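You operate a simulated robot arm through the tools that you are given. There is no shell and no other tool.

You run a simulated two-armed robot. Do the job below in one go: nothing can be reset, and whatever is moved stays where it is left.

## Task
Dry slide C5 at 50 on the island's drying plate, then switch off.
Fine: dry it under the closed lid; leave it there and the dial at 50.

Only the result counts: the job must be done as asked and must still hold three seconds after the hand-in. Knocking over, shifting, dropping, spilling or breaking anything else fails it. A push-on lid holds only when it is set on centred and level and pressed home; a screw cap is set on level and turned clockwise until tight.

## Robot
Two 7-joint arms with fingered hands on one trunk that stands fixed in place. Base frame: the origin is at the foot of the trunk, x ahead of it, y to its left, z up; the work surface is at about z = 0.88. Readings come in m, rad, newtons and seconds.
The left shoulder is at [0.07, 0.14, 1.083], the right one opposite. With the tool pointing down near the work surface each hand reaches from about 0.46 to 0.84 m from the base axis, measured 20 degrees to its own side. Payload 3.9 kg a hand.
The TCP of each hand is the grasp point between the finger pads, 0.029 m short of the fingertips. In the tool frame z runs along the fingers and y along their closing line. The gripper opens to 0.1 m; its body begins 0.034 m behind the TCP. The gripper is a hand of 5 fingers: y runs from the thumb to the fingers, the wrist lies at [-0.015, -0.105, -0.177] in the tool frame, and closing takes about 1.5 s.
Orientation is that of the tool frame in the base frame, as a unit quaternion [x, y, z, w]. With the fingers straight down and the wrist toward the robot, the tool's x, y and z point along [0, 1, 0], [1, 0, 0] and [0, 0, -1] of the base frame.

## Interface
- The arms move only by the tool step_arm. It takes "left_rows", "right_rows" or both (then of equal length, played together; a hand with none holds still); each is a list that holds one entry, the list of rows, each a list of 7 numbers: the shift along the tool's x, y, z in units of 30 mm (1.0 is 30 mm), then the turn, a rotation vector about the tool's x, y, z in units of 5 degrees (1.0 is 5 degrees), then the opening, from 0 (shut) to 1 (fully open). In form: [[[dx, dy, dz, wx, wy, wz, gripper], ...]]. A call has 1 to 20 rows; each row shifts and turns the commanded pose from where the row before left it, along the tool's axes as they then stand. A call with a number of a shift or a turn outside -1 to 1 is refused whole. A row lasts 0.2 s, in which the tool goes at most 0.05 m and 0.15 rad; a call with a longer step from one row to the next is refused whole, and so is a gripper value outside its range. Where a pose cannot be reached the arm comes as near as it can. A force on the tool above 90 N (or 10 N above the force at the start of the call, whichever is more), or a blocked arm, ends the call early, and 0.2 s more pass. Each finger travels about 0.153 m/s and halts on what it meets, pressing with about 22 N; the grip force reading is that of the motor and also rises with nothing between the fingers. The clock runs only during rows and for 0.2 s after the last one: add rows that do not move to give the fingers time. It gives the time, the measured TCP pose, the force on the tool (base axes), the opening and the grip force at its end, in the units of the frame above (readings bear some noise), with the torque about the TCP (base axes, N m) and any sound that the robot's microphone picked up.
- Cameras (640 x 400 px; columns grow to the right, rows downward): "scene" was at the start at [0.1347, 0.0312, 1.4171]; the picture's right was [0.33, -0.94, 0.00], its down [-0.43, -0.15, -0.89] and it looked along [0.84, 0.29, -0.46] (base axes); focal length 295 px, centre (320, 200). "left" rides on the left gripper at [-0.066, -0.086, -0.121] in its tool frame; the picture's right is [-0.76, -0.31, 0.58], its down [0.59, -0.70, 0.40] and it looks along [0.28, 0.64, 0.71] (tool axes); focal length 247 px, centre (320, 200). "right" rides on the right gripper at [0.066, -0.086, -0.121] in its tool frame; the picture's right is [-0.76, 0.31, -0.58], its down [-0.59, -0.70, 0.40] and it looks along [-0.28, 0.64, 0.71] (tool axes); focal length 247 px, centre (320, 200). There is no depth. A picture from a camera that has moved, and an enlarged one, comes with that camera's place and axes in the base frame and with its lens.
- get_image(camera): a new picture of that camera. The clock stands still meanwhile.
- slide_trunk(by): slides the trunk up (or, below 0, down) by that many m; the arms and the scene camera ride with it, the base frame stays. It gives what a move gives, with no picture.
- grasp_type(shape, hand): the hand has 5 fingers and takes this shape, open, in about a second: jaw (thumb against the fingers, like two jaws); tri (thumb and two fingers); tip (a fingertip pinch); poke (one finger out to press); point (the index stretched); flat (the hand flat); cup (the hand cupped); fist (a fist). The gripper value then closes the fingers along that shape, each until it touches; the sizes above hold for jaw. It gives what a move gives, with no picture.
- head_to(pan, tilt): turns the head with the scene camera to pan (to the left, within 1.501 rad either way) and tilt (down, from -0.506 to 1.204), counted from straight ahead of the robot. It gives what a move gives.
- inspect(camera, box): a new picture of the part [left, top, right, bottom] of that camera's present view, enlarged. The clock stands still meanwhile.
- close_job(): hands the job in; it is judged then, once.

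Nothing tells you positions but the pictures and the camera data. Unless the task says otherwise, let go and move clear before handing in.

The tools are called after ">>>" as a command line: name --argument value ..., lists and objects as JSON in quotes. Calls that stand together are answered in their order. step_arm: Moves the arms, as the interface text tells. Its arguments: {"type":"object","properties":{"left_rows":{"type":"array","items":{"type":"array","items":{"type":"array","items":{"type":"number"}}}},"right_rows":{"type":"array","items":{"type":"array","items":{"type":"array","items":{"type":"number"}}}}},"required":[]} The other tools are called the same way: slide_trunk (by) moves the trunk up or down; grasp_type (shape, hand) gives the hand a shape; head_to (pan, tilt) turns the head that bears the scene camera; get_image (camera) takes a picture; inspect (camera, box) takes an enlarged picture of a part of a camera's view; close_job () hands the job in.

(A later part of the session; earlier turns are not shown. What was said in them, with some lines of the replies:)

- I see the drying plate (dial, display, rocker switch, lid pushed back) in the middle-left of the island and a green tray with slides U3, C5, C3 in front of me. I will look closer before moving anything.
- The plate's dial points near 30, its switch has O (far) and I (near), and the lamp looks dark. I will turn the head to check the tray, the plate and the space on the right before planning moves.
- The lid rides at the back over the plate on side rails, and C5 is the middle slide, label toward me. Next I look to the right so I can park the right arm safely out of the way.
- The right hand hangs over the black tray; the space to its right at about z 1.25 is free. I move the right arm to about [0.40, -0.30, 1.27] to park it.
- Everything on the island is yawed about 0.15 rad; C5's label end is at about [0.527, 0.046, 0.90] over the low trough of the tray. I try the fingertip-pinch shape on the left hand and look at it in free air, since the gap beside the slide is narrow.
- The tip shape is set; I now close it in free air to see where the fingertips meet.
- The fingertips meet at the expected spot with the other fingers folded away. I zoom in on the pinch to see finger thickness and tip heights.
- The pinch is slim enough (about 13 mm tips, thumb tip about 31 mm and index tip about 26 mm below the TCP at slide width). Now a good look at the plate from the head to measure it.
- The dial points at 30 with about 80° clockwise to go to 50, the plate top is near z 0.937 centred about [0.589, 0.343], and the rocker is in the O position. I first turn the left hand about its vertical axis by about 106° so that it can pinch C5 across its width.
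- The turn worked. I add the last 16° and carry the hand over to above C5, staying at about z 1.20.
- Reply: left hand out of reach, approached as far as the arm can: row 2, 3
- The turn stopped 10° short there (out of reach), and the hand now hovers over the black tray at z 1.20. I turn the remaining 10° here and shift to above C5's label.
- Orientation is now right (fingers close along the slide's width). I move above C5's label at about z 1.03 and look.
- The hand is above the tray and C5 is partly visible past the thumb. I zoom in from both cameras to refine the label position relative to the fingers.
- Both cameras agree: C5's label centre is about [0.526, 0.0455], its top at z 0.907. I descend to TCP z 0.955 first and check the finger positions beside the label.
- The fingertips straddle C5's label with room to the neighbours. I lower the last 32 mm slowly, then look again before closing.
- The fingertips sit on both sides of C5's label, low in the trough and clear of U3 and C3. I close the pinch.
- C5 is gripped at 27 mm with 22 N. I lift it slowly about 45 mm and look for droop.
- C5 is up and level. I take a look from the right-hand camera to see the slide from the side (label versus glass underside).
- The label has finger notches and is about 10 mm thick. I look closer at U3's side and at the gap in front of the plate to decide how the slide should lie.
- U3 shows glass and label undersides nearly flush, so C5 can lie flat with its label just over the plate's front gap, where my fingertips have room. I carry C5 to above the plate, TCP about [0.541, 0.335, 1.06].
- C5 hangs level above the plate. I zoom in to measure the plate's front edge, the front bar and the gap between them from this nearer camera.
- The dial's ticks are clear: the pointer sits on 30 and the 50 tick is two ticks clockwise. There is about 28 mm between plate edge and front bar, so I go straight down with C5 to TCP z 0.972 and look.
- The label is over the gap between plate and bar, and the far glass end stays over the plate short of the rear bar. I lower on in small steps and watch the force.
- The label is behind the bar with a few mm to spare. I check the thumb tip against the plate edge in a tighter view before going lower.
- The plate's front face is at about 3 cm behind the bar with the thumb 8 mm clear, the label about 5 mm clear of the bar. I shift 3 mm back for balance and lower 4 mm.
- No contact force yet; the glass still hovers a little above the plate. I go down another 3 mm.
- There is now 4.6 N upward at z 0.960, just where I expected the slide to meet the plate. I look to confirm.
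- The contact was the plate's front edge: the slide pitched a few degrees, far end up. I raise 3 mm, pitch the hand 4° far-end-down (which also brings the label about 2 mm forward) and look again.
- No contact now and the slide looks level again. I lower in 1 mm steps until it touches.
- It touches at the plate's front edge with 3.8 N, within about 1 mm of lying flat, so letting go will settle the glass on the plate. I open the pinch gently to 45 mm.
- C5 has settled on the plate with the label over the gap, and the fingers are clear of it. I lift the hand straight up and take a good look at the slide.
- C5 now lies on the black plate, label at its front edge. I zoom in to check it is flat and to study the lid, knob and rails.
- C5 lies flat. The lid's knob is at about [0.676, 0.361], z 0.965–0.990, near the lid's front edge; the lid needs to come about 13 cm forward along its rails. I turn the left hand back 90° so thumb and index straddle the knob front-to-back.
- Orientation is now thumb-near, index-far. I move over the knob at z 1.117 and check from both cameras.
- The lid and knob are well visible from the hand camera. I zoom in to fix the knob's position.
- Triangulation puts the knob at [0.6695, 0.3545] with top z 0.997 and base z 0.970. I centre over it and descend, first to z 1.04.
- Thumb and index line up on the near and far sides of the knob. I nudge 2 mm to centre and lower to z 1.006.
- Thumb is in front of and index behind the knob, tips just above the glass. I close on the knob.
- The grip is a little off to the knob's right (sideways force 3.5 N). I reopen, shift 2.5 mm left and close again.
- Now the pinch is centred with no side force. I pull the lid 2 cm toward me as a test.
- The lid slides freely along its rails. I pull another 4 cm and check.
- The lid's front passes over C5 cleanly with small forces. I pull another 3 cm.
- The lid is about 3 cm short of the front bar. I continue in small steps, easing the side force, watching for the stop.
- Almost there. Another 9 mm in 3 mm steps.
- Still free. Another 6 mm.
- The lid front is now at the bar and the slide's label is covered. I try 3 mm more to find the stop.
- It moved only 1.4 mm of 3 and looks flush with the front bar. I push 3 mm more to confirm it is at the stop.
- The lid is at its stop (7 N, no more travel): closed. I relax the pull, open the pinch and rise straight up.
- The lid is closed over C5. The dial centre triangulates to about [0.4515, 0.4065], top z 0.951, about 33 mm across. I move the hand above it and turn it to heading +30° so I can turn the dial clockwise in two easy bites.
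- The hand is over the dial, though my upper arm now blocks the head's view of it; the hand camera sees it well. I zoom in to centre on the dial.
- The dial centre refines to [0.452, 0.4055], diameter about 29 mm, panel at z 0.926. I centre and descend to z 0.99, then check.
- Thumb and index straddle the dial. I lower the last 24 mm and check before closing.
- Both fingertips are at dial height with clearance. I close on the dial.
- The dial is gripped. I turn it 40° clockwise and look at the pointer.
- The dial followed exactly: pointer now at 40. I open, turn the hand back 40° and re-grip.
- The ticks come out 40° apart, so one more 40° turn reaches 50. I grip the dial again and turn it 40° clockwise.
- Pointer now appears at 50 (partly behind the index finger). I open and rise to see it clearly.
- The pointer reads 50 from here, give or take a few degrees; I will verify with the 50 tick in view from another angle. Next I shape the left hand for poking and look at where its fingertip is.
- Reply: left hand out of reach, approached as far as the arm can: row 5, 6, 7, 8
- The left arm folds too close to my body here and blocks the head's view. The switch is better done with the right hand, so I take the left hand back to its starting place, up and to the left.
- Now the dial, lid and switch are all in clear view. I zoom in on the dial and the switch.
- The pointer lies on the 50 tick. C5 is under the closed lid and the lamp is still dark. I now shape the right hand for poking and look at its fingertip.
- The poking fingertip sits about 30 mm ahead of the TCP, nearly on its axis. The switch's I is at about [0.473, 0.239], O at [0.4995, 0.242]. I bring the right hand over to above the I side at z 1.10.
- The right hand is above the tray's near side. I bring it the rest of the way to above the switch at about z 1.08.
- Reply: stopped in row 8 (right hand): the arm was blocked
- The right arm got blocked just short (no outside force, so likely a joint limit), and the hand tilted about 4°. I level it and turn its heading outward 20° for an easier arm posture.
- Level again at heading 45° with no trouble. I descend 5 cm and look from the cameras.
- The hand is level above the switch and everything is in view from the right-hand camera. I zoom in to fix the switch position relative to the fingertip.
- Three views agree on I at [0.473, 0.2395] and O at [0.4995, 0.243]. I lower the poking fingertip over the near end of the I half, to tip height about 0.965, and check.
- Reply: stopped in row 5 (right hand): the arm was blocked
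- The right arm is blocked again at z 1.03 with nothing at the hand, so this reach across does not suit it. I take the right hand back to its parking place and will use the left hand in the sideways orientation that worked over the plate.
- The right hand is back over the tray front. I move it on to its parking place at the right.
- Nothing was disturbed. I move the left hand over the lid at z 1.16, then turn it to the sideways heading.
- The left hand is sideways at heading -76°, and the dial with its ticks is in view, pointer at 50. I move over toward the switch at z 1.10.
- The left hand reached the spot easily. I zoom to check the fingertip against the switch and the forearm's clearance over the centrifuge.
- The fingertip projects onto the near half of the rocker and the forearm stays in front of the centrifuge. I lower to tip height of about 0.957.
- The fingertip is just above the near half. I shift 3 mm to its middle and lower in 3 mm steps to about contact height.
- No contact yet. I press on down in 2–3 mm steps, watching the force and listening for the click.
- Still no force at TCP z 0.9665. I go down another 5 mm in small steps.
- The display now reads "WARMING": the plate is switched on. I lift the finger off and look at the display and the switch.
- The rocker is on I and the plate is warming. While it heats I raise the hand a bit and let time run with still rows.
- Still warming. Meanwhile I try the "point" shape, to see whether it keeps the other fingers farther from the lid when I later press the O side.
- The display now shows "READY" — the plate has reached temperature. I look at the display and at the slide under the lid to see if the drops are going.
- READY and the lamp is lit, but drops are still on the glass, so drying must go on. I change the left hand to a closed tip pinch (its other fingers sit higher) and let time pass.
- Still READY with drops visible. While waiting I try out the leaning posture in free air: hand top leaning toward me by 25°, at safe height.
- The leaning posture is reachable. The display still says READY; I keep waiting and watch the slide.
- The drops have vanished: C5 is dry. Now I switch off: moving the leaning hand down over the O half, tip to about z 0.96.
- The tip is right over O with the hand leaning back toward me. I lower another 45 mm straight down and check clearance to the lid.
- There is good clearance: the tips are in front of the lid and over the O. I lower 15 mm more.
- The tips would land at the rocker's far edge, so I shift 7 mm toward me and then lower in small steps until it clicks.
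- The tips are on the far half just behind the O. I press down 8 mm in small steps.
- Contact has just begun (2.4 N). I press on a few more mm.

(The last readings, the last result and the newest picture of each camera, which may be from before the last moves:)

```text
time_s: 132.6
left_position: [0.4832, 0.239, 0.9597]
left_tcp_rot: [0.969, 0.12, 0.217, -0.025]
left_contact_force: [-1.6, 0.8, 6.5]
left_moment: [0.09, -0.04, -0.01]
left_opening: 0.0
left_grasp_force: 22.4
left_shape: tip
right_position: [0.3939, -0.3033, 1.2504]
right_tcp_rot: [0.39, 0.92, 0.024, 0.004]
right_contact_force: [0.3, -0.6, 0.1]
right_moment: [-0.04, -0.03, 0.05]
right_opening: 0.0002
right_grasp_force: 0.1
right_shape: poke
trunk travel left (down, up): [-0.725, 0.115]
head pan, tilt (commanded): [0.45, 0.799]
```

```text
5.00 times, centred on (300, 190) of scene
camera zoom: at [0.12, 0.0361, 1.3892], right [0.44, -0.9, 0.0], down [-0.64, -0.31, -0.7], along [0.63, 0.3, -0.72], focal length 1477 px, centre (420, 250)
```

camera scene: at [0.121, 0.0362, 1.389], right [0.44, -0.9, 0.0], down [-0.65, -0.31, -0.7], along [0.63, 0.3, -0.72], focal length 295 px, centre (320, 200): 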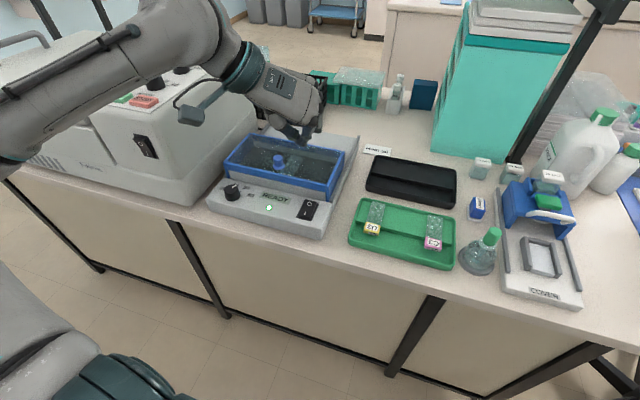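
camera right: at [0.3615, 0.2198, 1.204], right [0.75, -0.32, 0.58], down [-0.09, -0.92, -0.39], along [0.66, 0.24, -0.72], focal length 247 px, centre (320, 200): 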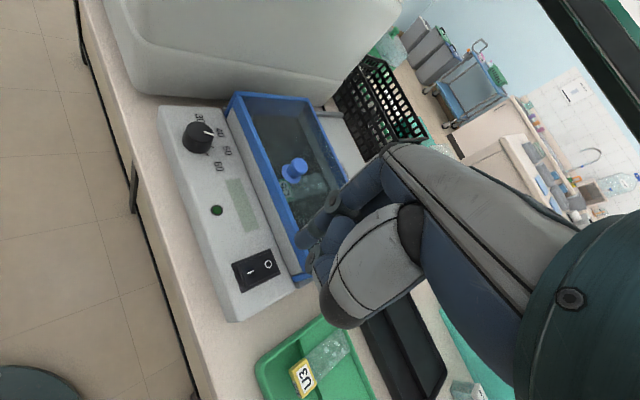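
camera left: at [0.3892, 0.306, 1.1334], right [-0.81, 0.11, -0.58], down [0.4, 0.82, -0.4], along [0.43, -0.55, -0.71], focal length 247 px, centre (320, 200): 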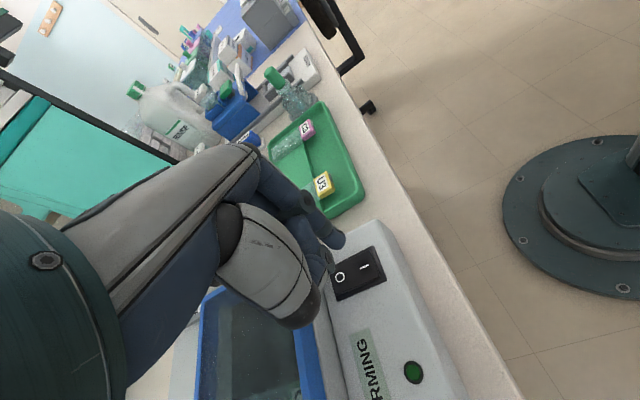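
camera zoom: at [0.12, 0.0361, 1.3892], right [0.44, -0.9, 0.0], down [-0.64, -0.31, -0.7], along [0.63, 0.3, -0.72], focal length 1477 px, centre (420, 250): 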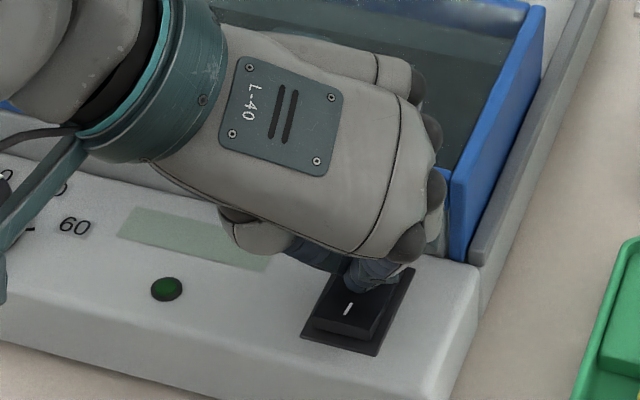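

The display and lamp are dark: the plate is switched off. I lift the hand straight up and check everything.

>>> step_arm --left_rows '[[[0.1, 0, -0.2, 0, 0, 0, 0], [0.2, 0, -0.43, 0, 0, 0, 0], [0.28, 0, -0.6, 0, 0, 0, 0], [0.28, 0, -0.6, 0, 0, 0, 0], [0.28, 0, -0.6, 0, 0, 0, 0], [0.28, 0, -0.6, 0, 0, 0, 0]]]'

>>> inspect --camera "scene" --box '[195, 120, 355, 240]'

>>> get_image --camera "scene"

```text
time_s: 134.0
left_position: [0.4836, 0.2391, 1.0603]
left_tcp_rot: [0.969, 0.119, 0.215, -0.027]
left_contact_force: [-0.1, 0.7, 0.5]
left_moment: [0.0, -0.04, 0.0]
left_opening: 0.0
left_grasp_force: 22.2
left_shape: tip
right_position: [0.3959, -0.3028, 1.2503]
right_tcp_rot: [0.39, 0.92, 0.023, 0.002]
right_contact_force: [-0.2, 0.5, 0.3]
right_moment: [-0.06, 0.01, -0.03]
right_opening: 0.0003
right_grasp_force: 0.0
right_shape: poke
trunk travel left (down, up): [-0.725, 0.115]
head pan, tilt (commanded): [0.45, 0.799]
```

```text
3.33 times, centred on (275, 180) of scene
camera zoom: at [0.1208, 0.0359, 1.389], right [0.44, -0.9, 0.0], down [-0.65, -0.31, -0.7], along [0.63, 0.3, -0.72], focal length 985 px, centre (470, 267)
```

zoom: 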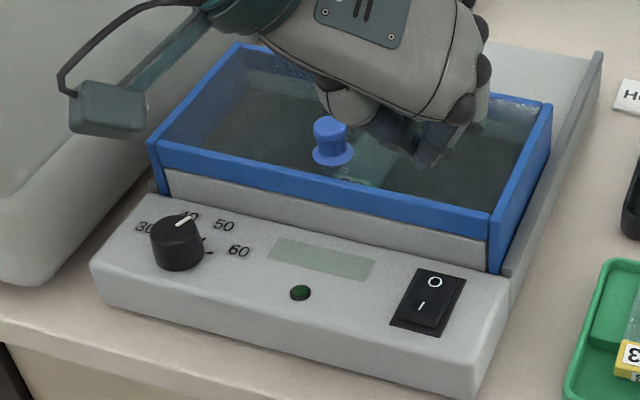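

```text
taken
camera scene: at [0.1208, 0.0359, 1.389], right [0.44, -0.9, 0.0], down [-0.65, -0.31, -0.7], along [0.63, 0.3, -0.72], focal length 295 px, centre (320, 200)
```

scene: 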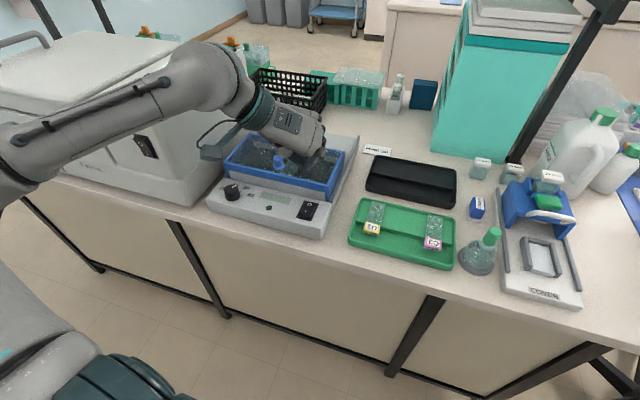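

The switch is back at O, the lid is closed and the dial is unmoved. I raise the hand further, take the lean out, and inspect the final state closely.

>>> step_arm --left_rows '[[[0.284, 0, -0.604, 0, 0, 0, 0], [0.284, 0, -0.604, 0, 0, 0, 0], [0.284, 0, -0.604, 0, 0, 0, 0], [0.284, 0, -0.604, 0, 0, 0, 0], [0, 0, 0, 0, -1, 0, 0], [0, 0, 0, 0, -1, 0, 0], [0, 0, 0, 0, -1, 0, 0], [0, 0, 0, 0, -1, 0, 0], [0, 0, 0, 0, -1, 0, 0], [0.6, -0.5, -0.3, 0, 0, 0, 0], [0.6, -0.5, -0.3, 0, 0, 0, 0], [0.6, -0.5, -0.3, 0, 0, 0, 0]]]'

>>> inspect --camera "scene" --box '[195, 120, 355, 240]'

>>> get_image --camera "left"

```text
time_s: 136.6
left_position: [0.5254, 0.2964, 1.167]
left_tcp_rot: [0.993, 0.122, 0.001, 0.001]
left_contact_force: [-0.3, 0.0, 0.9]
left_moment: [-0.02, 0.01, -0.02]
left_opening: 0.0001
left_grasp_force: 22.0
left_shape: tip
right_position: [0.3948, -0.3018, 1.2495]
right_tcp_rot: [0.39, 0.921, 0.022, 0.002]
right_contact_force: [-0.1, 0.7, -0.4]
right_moment: [0.01, 0.02, -0.02]
right_opening: 0.0
right_grasp_force: 0.0
right_shape: poke
trunk travel left (down, up): [-0.725, 0.115]
head pan, tilt (commanded): [0.45, 0.799]
```

```text
3.33 times, centred on (275, 180) of scene
camera zoom: at [0.1217, 0.0363, 1.3889], right [0.44, -0.9, 0.0], down [-0.65, -0.31, -0.7], along [0.63, 0.3, -0.72], focal length 985 px, centre (470, 267)
```

zoom: 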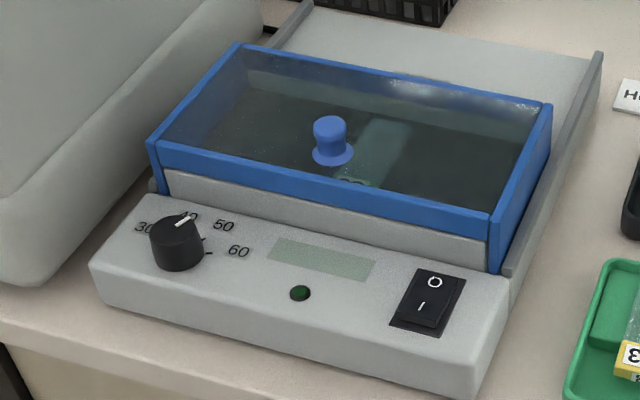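

```text
taken
camera left: at [0.4409, 0.3632, 1.2895], right [-0.81, 0.12, -0.58], down [0.4, 0.82, -0.4], along [0.43, -0.55, -0.71], focal length 247 px, centre (320, 200)
```

left: 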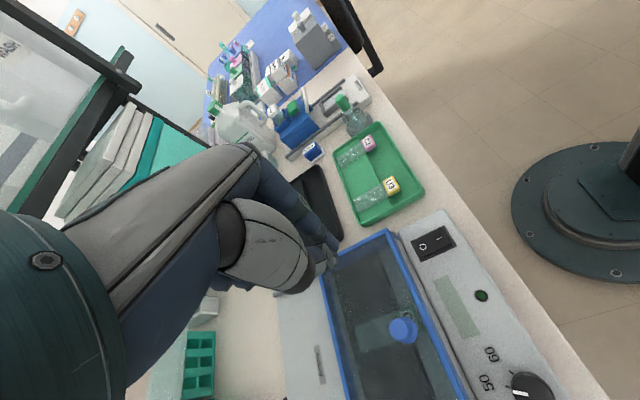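

The machine is off and nothing looks disturbed. I take the left hand back toward its starting place and check the dial tick from there.

>>> step_arm --left_rows '[[[0.5, -0.49, -0.2, 0, 0, 0, 0], [0.5, -0.49, -0.2, 0, 0, 0, 0], [0, 0, 0, 0, 0, -1, 0], [0, 0, 0, 0, 0, -1, 0], [0, 0, 0, 0, 0, -1, 0], [0, 0, 0, 0, 0, -1, 0], [0, 0, 0, 0, 0, -1, 0], [0, 0, 0, 0, 0, -1, 0], [0, 0, 0, 0, 0, -1, 0], [0, 0, 0, 0, 0, -1, 0], [0, 0, 0, 0, 0, -1, 0], [0, 0, 0, 0, 0, -1, 0], [0, 0, 0, 0, 0, -1, 0], [0, 0, 0, 0, 0, -1, 0], [0, 0, 0, 0, 0, -1, 0], [0, 0, 0, 0, 0, -1, 0], [0, 0, 0, 0, 0, -1, 0], [0, 0, 0, 0, 0, -1, 0], [0, 0, 0, 0, 0, -1, 0]]]'

>>> step_arm --left_rows '[[[0, 0, 0, 0, 0, -1, 0.3], [0, 0, 0, 0, 0, -1, 0.5], [0, 0, 0, 0, 0, -1, 0.5], [0.5, -0.15, -0.7, 0, 0, 0, 0.5], [0.5, -0.15, -0.7, 0, 0, 0, 0.5], [0.5, -0.15, -0.7, 0, 0, 0, 0.5], [0.5, -0.15, -0.7, 0, 0, 0, 0.5], [0.5, -0.15, -0.7, 0, 0, 0, 0.5]]]'

>>> get_image --camera "left"

>>> get_image --camera "scene"

```text
time_s: 140.6
left_position: [0.5486, 0.3313, 1.1781]
left_tcp_rot: [0.648, 0.762, 0.001, 0.001]
left_contact_force: [0.0, -0.3, -0.5]
left_moment: [0.0, -0.02, 0.01]
left_opening: 0.0
left_grasp_force: 22.2
left_shape: tip
right_position: [0.395, -0.3048, 1.2503]
right_tcp_rot: [0.391, 0.92, 0.024, 0.003]
right_contact_force: [0.1, -1.1, 0.1]
right_moment: [0.0, -0.01, 0.0]
right_opening: 0.0001
right_grasp_force: 0.0
right_shape: poke
trunk travel left (down, up): [-0.725, 0.115]
head pan, tilt (commanded): [0.45, 0.799]
```

```text
time_s: 142.4
left_position: [0.4956, 0.3908, 1.2842]
left_tcp_rot: [0.545, 0.839, 0.001, 0.0]
left_contact_force: [0.7, 0.1, -0.4]
left_moment: [0.02, -0.01, 0.02]
left_opening: 0.0497
left_grasp_force: 0.0
left_shape: tip
right_position: [0.3944, -0.3039, 1.25]
right_tcp_rot: [0.391, 0.92, 0.023, 0.004]
right_contact_force: [-0.1, -0.3, 0.1]
right_moment: [-0.01, 0.0, 0.0]
right_opening: 0.0001
right_grasp_force: 0.0
right_shape: poke
trunk travel left (down, up): [-0.725, 0.115]
head pan, tilt (commanded): [0.45, 0.799]
```

```text
taken
camera left: at [0.4435, 0.2972, 1.4063], right [0.03, -0.82, -0.58], down [-0.88, 0.25, -0.4], along [0.47, 0.52, -0.71], focal length 247 px, centre (320, 200)
```

left: 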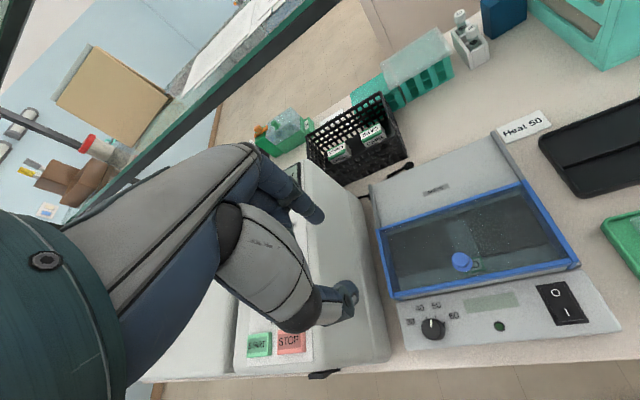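

```text
taken
camera scene: at [0.1205, 0.0362, 1.389], right [0.44, -0.9, 0.0], down [-0.65, -0.31, -0.7], along [0.63, 0.3, -0.72], focal length 295 px, centre (320, 200)
```

scene: 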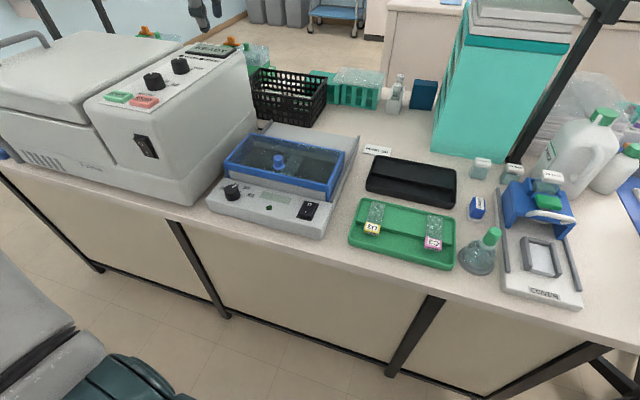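

>>> inspect --camera "left" --box '[395, 290, 475, 350]'

>>> inspect --camera "left" --box '[370, 180, 630, 360]'

>>> inspect --camera "scene" --box '[200, 120, 470, 290]'

```text
6.67 times, centred on (435, 320) of left
camera zoom: at [0.4435, 0.2972, 1.4063], right [0.03, -0.82, -0.58], down [-0.88, 0.25, -0.4], along [0.47, 0.52, -0.71], focal length 1646 px, centre (-447, -600)
```

zoom: 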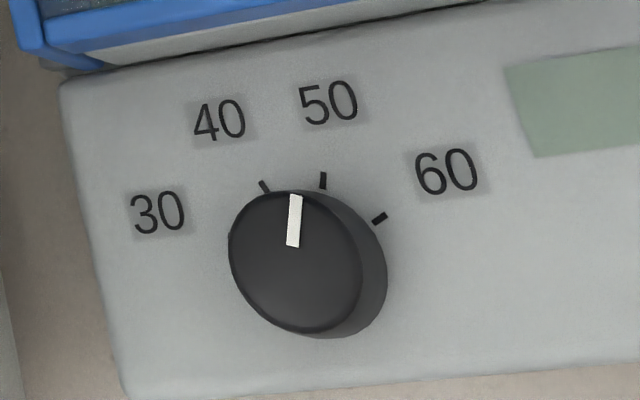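

```text
2.22 times, centred on (500, 270) of left
camera zoom: at [0.4435, 0.2972, 1.4063], right [0.03, -0.82, -0.58], down [-0.88, 0.25, -0.4], along [0.47, 0.52, -0.71], focal length 549 px, centre (-80, 44)
```

zoom: 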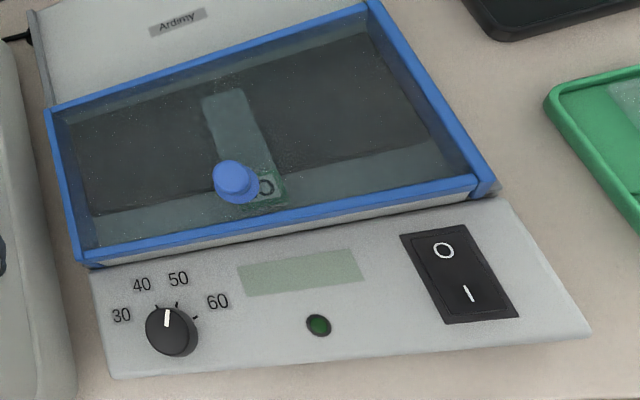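

```text
2.35 times, centred on (335, 205) of scene
camera zoom: at [0.1205, 0.0362, 1.389], right [0.44, -0.9, 0.0], down [-0.65, -0.31, -0.7], along [0.63, 0.3, -0.72], focal length 695 px, centre (285, 188)
```

zoom: 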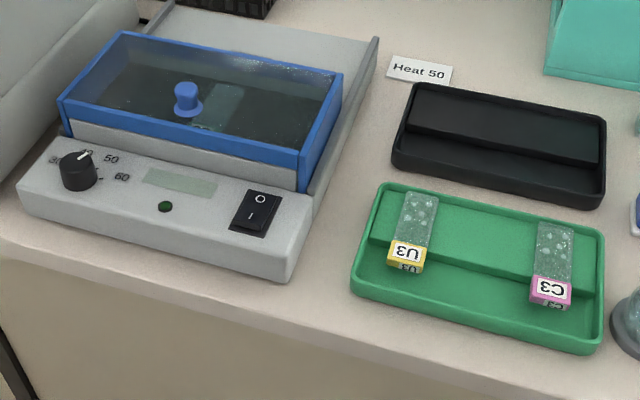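

Everything is as asked: C5 lies dry under the closed lid, the dial points at 50, the switch is on O with lamp and display dark, and U3, C3 and the rest are untouched. Both hands are clear, so I hand the job in.

>>> close_job

```text
The job is handed in.
```

Slide C5 is dry and lying on the island's drying plate under the closed lid. The plate is switched off with the dial at 50.

- **Drying:** I placed C5 on the plate, pulled the lid forward to its stop, set the dial from 30 to 50 and switched on. The display went from WARMING to READY, and the drops on the glass had gone about 11 seconds later.
- **Switching off:** I pressed the switch back to O. The display and lamp are both dark.
- **Final check:** The dial pointer lines up with the 50 tick, the lid is still at its stop, and U3, C3 and everything else in view are where they were. Both hands are clear.

While bringing the right hand across to the switch, the arm was blocked twice, with no contact force at the hand either time. I backed it away and worked the switch with the left hand. The pictures afterwards showed nothing moved.
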